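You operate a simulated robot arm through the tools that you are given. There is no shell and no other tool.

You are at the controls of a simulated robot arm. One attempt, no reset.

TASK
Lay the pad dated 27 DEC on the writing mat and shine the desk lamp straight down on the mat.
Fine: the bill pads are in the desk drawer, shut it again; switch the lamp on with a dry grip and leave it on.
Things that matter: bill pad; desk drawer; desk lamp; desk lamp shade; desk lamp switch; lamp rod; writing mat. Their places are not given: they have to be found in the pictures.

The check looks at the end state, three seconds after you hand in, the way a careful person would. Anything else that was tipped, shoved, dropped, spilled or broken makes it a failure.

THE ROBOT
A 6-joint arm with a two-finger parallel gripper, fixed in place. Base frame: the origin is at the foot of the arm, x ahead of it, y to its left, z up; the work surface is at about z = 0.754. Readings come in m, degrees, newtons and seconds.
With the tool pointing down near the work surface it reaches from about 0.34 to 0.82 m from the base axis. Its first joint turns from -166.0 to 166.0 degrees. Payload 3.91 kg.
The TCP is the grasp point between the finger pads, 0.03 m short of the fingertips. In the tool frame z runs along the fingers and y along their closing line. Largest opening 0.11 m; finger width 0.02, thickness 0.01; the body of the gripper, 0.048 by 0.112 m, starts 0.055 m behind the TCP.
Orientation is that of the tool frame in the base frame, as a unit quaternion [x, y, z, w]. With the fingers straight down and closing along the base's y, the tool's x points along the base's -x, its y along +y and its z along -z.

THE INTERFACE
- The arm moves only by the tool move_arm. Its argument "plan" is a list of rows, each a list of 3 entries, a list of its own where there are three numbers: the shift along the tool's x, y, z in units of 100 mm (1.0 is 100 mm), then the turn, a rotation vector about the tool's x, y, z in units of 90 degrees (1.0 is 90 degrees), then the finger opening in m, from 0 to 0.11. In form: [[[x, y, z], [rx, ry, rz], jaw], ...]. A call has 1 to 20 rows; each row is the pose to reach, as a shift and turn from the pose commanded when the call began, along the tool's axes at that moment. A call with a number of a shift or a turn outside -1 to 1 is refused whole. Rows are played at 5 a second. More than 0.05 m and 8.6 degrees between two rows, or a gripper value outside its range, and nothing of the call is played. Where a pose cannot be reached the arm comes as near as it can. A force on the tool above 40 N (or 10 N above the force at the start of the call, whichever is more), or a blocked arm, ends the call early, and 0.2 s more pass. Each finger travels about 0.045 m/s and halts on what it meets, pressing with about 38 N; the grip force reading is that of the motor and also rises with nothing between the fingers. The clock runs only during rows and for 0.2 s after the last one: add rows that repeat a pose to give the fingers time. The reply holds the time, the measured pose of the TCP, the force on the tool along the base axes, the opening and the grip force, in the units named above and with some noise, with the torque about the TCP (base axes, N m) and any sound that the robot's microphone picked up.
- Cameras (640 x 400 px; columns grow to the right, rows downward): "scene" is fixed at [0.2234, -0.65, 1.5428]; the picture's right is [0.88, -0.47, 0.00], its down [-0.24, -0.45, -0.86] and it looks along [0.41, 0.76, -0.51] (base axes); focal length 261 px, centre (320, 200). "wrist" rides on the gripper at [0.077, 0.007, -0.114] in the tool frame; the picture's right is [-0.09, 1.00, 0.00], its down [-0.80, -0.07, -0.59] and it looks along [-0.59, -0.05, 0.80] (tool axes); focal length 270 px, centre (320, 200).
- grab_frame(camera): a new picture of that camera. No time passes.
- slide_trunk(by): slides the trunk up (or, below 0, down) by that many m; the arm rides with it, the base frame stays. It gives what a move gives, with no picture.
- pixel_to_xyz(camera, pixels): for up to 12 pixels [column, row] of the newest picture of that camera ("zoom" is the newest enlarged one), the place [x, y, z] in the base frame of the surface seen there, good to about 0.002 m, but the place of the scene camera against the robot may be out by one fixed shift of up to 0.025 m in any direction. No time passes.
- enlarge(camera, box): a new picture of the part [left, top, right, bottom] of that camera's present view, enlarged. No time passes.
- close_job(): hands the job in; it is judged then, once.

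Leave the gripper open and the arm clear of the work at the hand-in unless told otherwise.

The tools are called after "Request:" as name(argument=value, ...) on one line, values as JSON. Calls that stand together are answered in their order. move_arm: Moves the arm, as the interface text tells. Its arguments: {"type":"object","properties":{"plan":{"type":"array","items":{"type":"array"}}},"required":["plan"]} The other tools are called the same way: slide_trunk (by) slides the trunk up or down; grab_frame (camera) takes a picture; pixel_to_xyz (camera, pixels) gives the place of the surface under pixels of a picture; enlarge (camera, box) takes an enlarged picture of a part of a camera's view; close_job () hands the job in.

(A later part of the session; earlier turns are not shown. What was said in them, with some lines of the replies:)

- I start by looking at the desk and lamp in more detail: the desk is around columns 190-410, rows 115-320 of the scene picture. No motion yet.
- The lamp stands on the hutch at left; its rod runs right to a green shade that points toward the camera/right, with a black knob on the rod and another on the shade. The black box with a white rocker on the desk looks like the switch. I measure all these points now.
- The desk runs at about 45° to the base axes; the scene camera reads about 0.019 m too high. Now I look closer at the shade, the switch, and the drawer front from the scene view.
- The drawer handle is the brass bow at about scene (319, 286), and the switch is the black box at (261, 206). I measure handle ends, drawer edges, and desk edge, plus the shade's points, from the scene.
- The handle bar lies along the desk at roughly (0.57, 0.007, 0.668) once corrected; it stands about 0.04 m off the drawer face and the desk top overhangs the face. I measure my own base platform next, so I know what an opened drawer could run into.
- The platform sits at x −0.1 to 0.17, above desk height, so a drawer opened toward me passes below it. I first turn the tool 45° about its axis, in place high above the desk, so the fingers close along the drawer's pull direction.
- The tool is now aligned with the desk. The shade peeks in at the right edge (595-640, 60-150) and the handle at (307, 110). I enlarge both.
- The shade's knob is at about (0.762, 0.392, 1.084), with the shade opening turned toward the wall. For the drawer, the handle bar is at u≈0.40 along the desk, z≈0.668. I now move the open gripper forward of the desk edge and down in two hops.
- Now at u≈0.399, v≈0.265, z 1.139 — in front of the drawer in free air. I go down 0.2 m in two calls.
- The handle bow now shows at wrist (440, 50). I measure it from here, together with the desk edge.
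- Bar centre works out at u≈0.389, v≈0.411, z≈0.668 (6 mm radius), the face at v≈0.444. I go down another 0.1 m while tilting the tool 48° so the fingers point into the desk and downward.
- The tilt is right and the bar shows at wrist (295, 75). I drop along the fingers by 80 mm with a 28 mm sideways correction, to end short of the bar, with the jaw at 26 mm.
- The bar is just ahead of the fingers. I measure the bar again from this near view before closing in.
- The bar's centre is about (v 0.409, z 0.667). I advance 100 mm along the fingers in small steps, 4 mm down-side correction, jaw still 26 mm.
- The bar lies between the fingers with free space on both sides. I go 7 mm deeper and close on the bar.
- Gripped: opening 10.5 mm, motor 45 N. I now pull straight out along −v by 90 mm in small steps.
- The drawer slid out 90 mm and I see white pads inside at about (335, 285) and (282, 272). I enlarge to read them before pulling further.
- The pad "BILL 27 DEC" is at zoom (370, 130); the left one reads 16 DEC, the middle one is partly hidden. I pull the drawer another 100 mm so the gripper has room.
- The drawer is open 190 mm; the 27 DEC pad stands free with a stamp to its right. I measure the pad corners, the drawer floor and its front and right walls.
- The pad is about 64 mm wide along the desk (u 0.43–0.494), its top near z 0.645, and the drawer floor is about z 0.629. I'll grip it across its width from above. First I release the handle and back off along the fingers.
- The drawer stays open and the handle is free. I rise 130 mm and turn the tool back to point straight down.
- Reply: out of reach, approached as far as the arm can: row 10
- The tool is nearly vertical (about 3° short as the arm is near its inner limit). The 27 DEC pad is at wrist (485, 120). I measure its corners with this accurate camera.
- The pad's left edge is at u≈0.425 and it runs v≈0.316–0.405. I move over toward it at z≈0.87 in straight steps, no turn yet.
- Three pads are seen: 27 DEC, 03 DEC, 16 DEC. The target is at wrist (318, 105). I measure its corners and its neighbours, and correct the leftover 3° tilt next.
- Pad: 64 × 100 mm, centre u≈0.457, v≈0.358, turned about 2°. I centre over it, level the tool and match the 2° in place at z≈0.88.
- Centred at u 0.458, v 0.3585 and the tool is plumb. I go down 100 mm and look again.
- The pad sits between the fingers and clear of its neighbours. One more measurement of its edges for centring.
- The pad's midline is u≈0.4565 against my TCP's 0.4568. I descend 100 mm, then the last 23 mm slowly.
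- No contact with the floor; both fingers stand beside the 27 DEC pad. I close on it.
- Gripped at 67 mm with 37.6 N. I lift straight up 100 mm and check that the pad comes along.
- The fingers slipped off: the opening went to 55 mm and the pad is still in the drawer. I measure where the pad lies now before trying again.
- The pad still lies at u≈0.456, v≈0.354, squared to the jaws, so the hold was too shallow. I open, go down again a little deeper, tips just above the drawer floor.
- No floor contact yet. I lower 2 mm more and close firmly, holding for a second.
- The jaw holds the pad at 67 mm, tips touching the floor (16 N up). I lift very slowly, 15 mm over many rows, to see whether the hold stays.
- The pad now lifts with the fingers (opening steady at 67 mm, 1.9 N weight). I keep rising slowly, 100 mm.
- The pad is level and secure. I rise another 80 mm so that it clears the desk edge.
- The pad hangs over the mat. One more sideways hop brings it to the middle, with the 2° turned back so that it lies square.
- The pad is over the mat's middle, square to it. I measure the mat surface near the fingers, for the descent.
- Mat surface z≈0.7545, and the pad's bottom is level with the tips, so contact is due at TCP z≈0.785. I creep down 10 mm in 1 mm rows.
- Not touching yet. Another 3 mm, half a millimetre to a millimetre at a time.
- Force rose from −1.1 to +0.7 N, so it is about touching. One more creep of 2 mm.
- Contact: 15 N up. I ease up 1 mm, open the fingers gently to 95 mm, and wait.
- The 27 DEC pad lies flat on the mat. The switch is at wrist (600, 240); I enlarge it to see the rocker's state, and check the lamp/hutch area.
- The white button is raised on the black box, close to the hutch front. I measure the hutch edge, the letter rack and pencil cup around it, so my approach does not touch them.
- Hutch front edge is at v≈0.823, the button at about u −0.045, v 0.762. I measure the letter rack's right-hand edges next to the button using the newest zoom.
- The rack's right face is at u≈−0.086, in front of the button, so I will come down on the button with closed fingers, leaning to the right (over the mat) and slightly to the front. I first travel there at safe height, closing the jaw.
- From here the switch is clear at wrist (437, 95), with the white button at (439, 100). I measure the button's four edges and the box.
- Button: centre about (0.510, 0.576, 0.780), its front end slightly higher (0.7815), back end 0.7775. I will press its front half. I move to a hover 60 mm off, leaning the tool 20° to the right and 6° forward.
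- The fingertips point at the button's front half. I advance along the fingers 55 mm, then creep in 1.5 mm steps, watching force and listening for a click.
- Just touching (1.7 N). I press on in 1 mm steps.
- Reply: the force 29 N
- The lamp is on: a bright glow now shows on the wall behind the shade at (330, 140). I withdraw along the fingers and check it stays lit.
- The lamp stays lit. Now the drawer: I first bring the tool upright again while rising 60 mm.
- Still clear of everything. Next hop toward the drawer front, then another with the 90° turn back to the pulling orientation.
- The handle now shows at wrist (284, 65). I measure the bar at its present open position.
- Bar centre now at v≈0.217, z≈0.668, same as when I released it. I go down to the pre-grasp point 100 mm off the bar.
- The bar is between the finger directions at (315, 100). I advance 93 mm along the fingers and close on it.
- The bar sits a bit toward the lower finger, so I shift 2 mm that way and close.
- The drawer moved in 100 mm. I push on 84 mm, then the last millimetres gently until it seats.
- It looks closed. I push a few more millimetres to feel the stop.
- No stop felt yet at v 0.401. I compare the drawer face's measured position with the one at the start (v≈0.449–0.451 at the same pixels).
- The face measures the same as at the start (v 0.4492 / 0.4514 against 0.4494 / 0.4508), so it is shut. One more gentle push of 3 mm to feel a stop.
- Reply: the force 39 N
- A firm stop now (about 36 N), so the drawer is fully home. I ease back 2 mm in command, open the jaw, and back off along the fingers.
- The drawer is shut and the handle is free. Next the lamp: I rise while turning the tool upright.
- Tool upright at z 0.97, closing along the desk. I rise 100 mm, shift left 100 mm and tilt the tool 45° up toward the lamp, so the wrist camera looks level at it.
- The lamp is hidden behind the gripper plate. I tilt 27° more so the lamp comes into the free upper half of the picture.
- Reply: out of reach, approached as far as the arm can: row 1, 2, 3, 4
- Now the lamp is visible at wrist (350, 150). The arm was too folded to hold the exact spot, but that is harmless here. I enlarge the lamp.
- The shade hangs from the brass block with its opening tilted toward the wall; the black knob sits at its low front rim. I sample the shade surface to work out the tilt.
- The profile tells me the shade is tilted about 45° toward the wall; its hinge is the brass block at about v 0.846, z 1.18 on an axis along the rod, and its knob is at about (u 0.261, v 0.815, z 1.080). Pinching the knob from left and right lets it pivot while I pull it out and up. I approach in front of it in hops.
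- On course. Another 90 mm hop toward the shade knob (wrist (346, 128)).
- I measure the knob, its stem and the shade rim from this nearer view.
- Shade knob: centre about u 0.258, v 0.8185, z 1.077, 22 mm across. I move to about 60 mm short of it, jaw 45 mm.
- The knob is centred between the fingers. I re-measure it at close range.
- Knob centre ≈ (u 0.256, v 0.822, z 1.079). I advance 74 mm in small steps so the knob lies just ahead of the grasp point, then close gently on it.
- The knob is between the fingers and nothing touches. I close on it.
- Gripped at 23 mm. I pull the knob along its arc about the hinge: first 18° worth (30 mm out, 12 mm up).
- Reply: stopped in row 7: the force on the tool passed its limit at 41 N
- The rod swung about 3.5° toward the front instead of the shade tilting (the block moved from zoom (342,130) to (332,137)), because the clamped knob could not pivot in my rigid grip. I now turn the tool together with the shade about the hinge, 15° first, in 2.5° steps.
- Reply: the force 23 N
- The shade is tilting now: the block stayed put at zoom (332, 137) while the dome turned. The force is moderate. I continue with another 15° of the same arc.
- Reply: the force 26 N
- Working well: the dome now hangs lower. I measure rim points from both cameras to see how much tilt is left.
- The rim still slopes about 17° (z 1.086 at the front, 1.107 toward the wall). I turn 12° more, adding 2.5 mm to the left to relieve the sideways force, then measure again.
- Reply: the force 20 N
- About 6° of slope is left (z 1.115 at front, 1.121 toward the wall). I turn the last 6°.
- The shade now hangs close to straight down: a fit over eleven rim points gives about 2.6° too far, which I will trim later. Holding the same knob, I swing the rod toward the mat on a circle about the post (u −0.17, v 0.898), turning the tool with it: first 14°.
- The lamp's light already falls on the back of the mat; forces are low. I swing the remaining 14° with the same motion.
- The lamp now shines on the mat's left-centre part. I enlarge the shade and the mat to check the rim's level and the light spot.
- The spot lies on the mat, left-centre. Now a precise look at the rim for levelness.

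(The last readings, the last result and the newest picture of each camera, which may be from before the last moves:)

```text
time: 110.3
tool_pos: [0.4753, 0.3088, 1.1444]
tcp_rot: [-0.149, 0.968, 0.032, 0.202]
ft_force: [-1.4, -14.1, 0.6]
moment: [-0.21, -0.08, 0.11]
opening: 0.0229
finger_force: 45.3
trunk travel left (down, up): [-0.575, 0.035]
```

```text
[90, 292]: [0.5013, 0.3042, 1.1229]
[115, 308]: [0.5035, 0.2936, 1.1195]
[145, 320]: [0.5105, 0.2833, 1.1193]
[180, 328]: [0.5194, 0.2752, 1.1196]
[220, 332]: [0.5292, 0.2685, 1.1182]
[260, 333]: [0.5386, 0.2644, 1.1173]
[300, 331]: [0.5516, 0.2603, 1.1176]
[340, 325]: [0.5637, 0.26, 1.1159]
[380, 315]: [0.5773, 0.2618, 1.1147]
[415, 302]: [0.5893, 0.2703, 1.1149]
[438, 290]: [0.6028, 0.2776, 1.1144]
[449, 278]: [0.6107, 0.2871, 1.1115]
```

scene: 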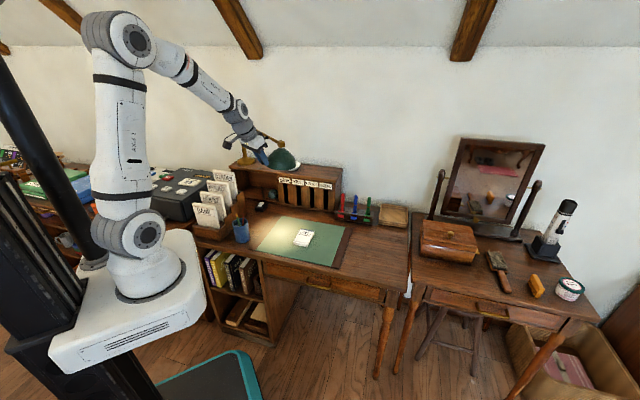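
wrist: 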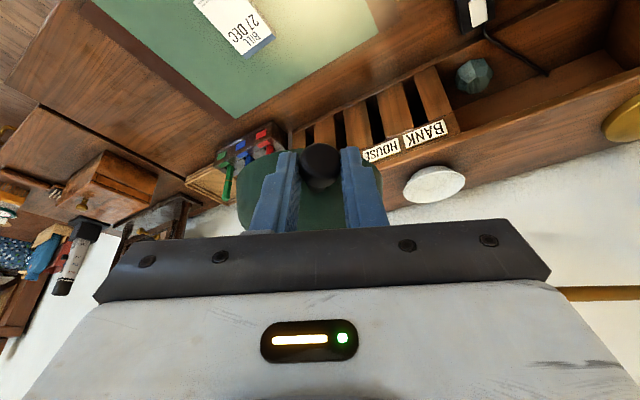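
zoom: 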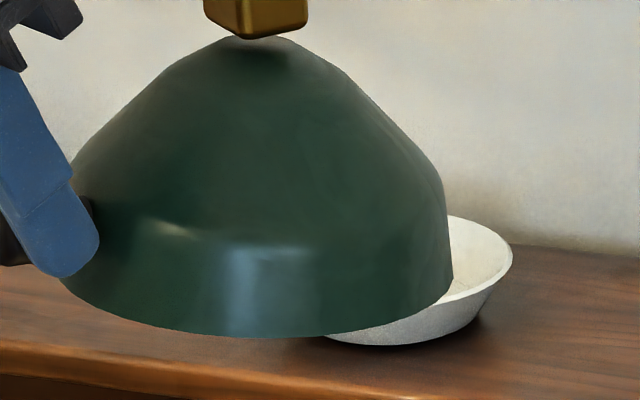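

The rim's fit gives about 2.8° past level (front edge high), matching the earlier value. I trim it back by 2.8° about the hinge, also easing 1.5 mm along the rod.

Request:
move_arm(plan=[[[0, -0.008, 0.025], [0, -0.0155, 0], 0.012], [[-0.002, -0.015, 0.05], [0, -0.031, 0], 0.012], [[-0.002, -0.015, 0.05], [0, -0.031, 0], 0.012]])

Request:
enlarge(camera="scene", box=[262, 145, 310, 175])

```text
time: 111.1
tool_pos: [0.4777, 0.3091, 1.1402]
tcp_rot: [-0.149, 0.962, 0.036, 0.227]
ft_force: [-1.5, -13.0, -1.9]
moment: [-0.2, 0.0, 0.15]
opening: 0.0227
finger_force: 45.0
trunk travel left (down, up): [-0.575, 0.035]
```

```text
13.33 times, centred on (286, 160) of scene
```

zoom: 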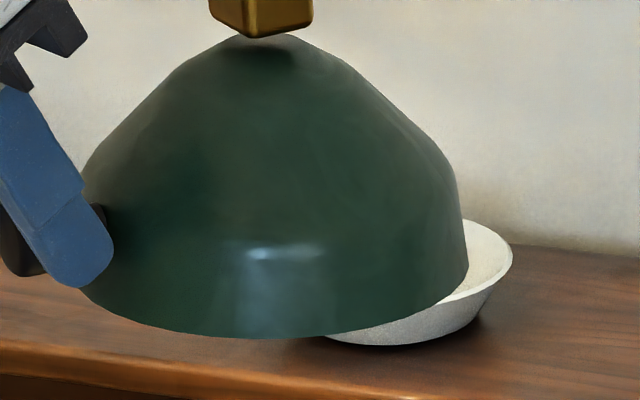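

Request:
pixel_to_xyz(camera="zoom", pixels=[[100, 297], [125, 312], [155, 323], [190, 331], [230, 335], [270, 336], [310, 334], [350, 328], [390, 317], [425, 304], [450, 290], [464, 275]])

```text
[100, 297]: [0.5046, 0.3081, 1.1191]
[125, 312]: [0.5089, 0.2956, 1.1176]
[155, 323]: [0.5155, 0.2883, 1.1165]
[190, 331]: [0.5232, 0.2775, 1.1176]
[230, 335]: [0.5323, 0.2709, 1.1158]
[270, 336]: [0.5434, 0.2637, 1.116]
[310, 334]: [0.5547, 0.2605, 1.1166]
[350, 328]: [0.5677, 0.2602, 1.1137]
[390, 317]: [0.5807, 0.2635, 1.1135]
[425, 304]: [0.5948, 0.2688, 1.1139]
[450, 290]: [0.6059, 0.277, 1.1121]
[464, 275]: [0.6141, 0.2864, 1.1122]
```

The z readings barely changed, so part of that trim may have been finger slip. I release the knob and back away along the fingers to look at the shade from the side without load.

Request:
move_arm(plan=[[[0, 0, 0], [0, 0, 0], 0.02], [[0, 0, 0], [0, 0, 0], 0.03], [[0, 0, 0], [0, 0, 0], 0.05], [[0, 0, 0], [0, 0, 0], 0.05], [[0, 0, -0.15], [0, 0, 0], 0.05], [[0, 0, -0.4], [0, 0, 0], 0.05], [[0, 0, -0.7], [0, 0, 0], 0.05], [[0, 0, -1.0], [0, 0, 0], 0.05]])

Request:
grab_frame(camera="wrist")

Request:
enlarge(camera="scene", box=[262, 145, 310, 175])

```text
time: 112.9
tool_pos: [0.436, 0.2963, 1.2293]
tcp_rot: [-0.149, 0.962, 0.035, 0.226]
ft_force: [-1.1, 0.4, 0.3]
moment: [0.03, 0.0, -0.03]
opening: 0.0501
finger_force: 0.0
trunk travel left (down, up): [-0.575, 0.035]
```

```text
taken
```

wrist: 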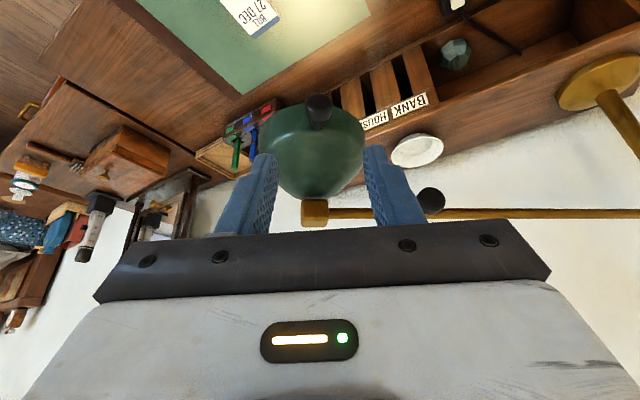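

```text
13.33 times, centred on (286, 160) of scene
```

zoom: 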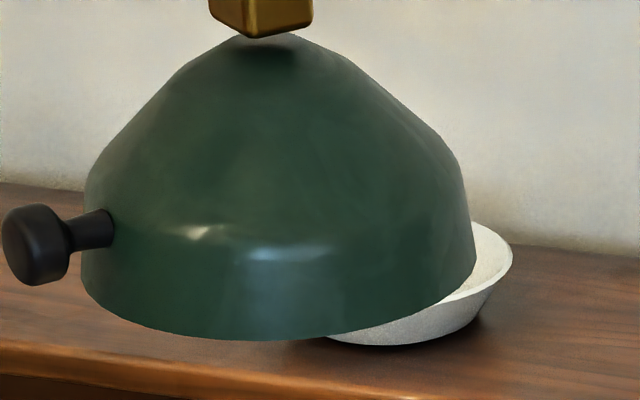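

Released; the shade is now fully visible with its knob standing out level. I measure the rim along its whole visible edge plus the knob axis.

Request:
pixel_to_xyz(camera="zoom", pixels=[[88, 288], [100, 300], [125, 314], [155, 325], [190, 333], [230, 337], [270, 337], [310, 334], [350, 327], [390, 315], [430, 296], [460, 275]])

Request:
pixel_to_xyz(camera="zoom", pixels=[[470, 255], [470, 262], [85, 270], [110, 228], [90, 232], [75, 236], [35, 240], [20, 232], [262, 15], [175, 331], [330, 331], [410, 307]])

Request:
enlarge(camera="wrist", box=[240, 80, 440, 230])

```text
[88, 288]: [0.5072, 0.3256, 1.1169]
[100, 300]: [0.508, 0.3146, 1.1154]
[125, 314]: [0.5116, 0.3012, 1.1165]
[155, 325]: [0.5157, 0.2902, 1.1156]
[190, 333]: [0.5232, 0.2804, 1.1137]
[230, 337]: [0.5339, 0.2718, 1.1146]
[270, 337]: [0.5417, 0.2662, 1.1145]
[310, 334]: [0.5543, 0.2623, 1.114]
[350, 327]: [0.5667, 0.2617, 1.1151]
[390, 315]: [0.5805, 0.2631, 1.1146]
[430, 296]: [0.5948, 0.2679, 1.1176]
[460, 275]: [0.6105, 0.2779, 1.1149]
```

```text
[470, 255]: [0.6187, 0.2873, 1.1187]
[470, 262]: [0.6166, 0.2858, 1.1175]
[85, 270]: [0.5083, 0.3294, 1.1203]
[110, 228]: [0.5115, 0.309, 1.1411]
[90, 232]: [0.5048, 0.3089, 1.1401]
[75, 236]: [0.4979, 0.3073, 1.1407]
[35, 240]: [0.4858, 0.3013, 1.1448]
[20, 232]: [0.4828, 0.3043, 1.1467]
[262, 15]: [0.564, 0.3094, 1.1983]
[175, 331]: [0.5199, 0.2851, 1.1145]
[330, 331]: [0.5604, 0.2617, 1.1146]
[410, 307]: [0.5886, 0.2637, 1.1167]
```

```text
2.67 times, centred on (340, 155) of wrist
```

zoom: 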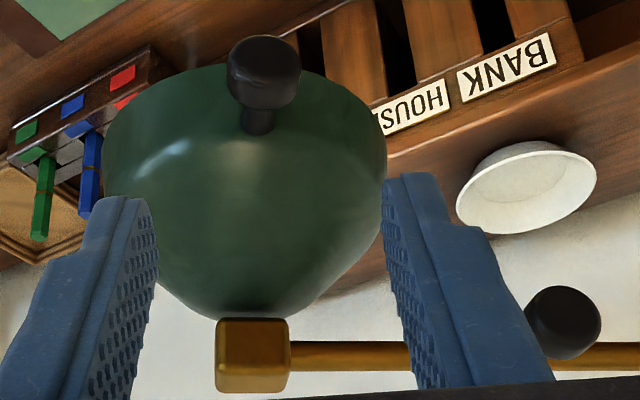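

The rim now reads level all the way round (z 1.1145–1.117 from end to end, about 1° at most), and the shade centre is at (0.565, 0.319) — u 0.174, v 0.625, well inside the mat. I draw the arm further up and away.

Request:
move_arm(plan=[[[0, 0, -0.25], [0, 0, 0], 0.05], [[0, 0, -0.5], [0, 0, 0], 0.05], [[0, 0, -0.75], [0, 0, 0], 0.05]])

Request:
move_arm(plan=[[[0, -0.25, 0], [0, 0, 0], 0.06], [[0, -0.5, 0], [0, 0, 0], 0.08], [[0, -0.75, 0], [0, 0, 0], 0.1], [[0, -1.0, 0], [0, 0, 0], 0.1]])

Request:
grab_frame(camera="scene")

Request:
grab_frame(camera="wrist")

```text
time: 113.7
tool_pos: [0.4007, 0.2872, 1.2975]
tcp_rot: [-0.149, 0.962, 0.035, 0.226]
ft_force: [-0.2, -0.3, -0.7]
moment: [0.0, 0.06, -0.04]
opening: 0.0502
finger_force: 0.1
trunk travel left (down, up): [-0.575, 0.035]
```

```text
time: 114.7
tool_pos: [0.4331, 0.1919, 1.2959]
tcp_rot: [-0.149, 0.962, 0.035, 0.227]
ft_force: [0.4, 0.2, 0.0]
moment: [0.0, 0.02, 0.01]
opening: 0.1001
finger_force: 0.1
trunk travel left (down, up): [-0.575, 0.035]
```

```text
taken
```

scene: 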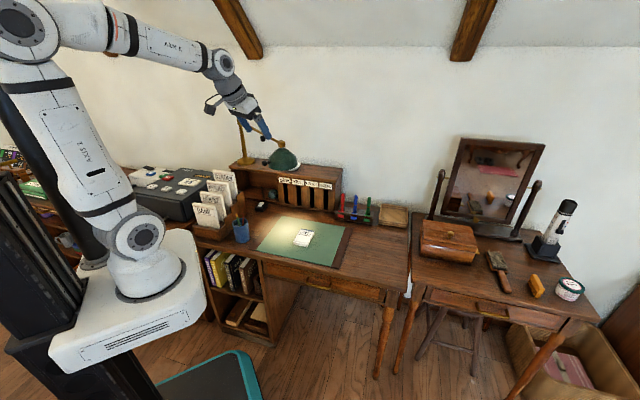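

```text
taken
```

wrist: 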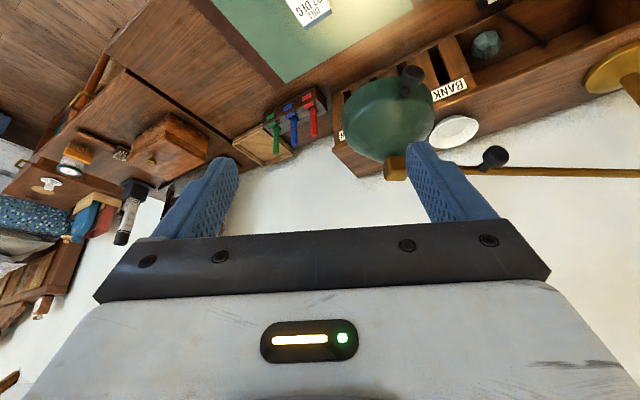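

The arm is clear of the lamp. As an independent check I measure the rim with the wrist camera from this other side.

Request:
enlarge(camera="wrist", box=[330, 55, 450, 185])

```text
3.08 times, centred on (390, 120) of wrist
```

zoom: 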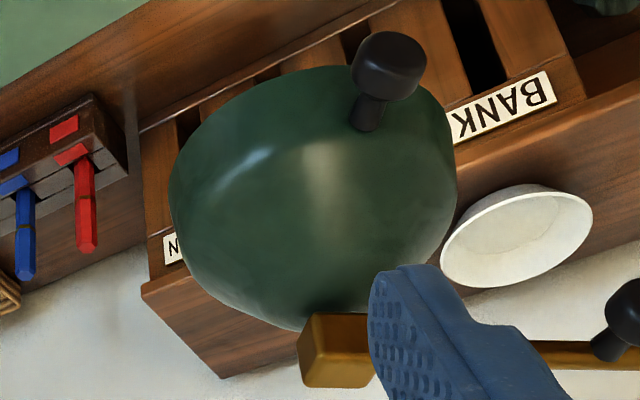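

Request:
pixel_to_xyz(camera="zoom", pixels=[[173, 185], [180, 155], [200, 125], [230, 100], [265, 82], [300, 73], [340, 70], [425, 92], [440, 110], [450, 135], [453, 165], [175, 215]])

```text
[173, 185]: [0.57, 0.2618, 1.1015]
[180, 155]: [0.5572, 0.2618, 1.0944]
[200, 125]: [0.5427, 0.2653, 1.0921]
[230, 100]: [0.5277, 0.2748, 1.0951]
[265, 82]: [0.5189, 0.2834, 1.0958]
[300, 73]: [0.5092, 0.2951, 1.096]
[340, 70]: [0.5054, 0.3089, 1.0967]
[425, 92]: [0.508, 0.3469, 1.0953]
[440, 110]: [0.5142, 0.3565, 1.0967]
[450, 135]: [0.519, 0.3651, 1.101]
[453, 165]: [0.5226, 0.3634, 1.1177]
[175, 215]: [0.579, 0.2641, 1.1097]
```

Both cameras agree: the rim is level within about 1–2°, shade centre (0.565, 0.322) above the mat. I move the arm one more hop away and take a last look at everything.

Request:
move_arm(plan=[[[0, -0.25, 0], [0, 0, 0], 0.1], [[0, -0.5, 0], [0, 0, 0], 0.1], [[0, -0.75, 0], [0, 0, 0], 0.1], [[0, -1.0, 0], [0, 0, 0], 0.1]])

Request:
grab_frame(camera="scene")

Request:
enlarge(camera="scene", box=[190, 130, 420, 310])

Request:
enlarge(camera="scene", box=[250, 240, 410, 340])

```text
time: 115.7
tool_pos: [0.4641, 0.0961, 1.2959]
tcp_rot: [-0.148, 0.962, 0.036, 0.227]
ft_force: [0.1, -0.4, 0.1]
moment: [0.02, 0.02, -0.01]
opening: 0.0999
finger_force: 0.0
trunk travel left (down, up): [-0.575, 0.035]
```

```text
taken
```

scene: 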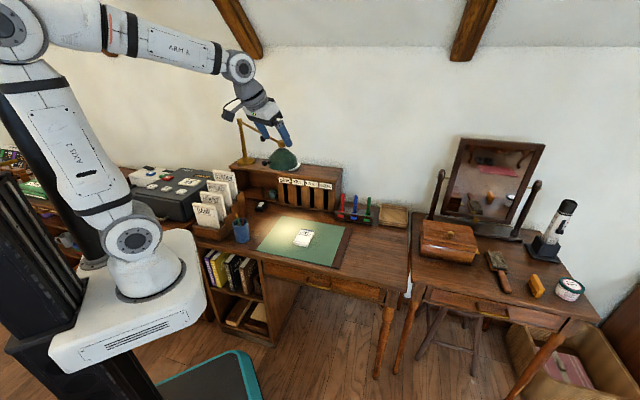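

```text
2.22 times, centred on (305, 220) of scene
```

zoom: 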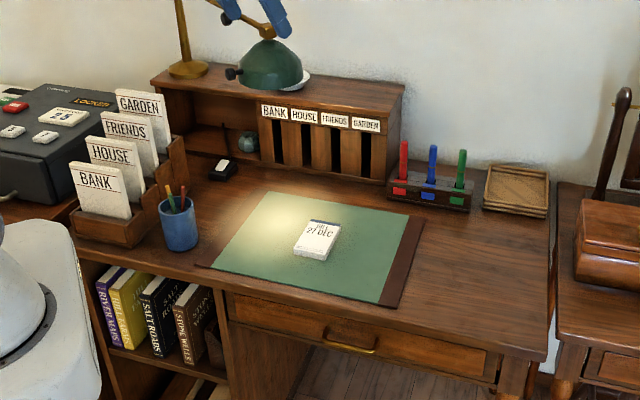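

```text
4.00 times, centred on (330, 290) of scene
```

zoom: 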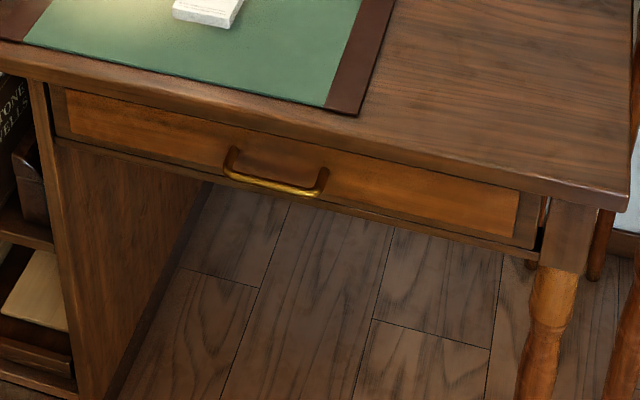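

Everything checks out. The drawer front matches the first picture exactly, the 27 DEC pad lies on the mat, the lamp is lit and pointing straight down on the mat, and nothing else has moved. The gripper is open and clear of the work, so I hand the job in.

Request:
close_job()

```text
The job is handed in.
```

The job is handed in: the 27 DEC pad lies on the writing mat and the lit lamp points straight down on the mat. These are my own last readings; I have no verdict from the check.

- **Pad:** it lies flat and square near the middle of the mat. My first lift slipped and the pad stayed in the drawer; the second, deeper grip held.
- **Drawer:** shut against its stop, with the front where it was at the start.
- **Lamp:** on since I pressed the switch with dry, empty, closed fingers. I swung the rod about 31° toward the mat and tilted the shade down. Its rim reads level to within about 2°.
- **Light spot:** it falls left of centre on the mat. The rod only swings on a fixed circle, so the shade's centre stays about 0.1 m from the mat's centre.
- **Everything else:** nothing looks moved in the last pictures. I did not look inside the drawer again after shutting it. The gripper is open and the arm is clear.
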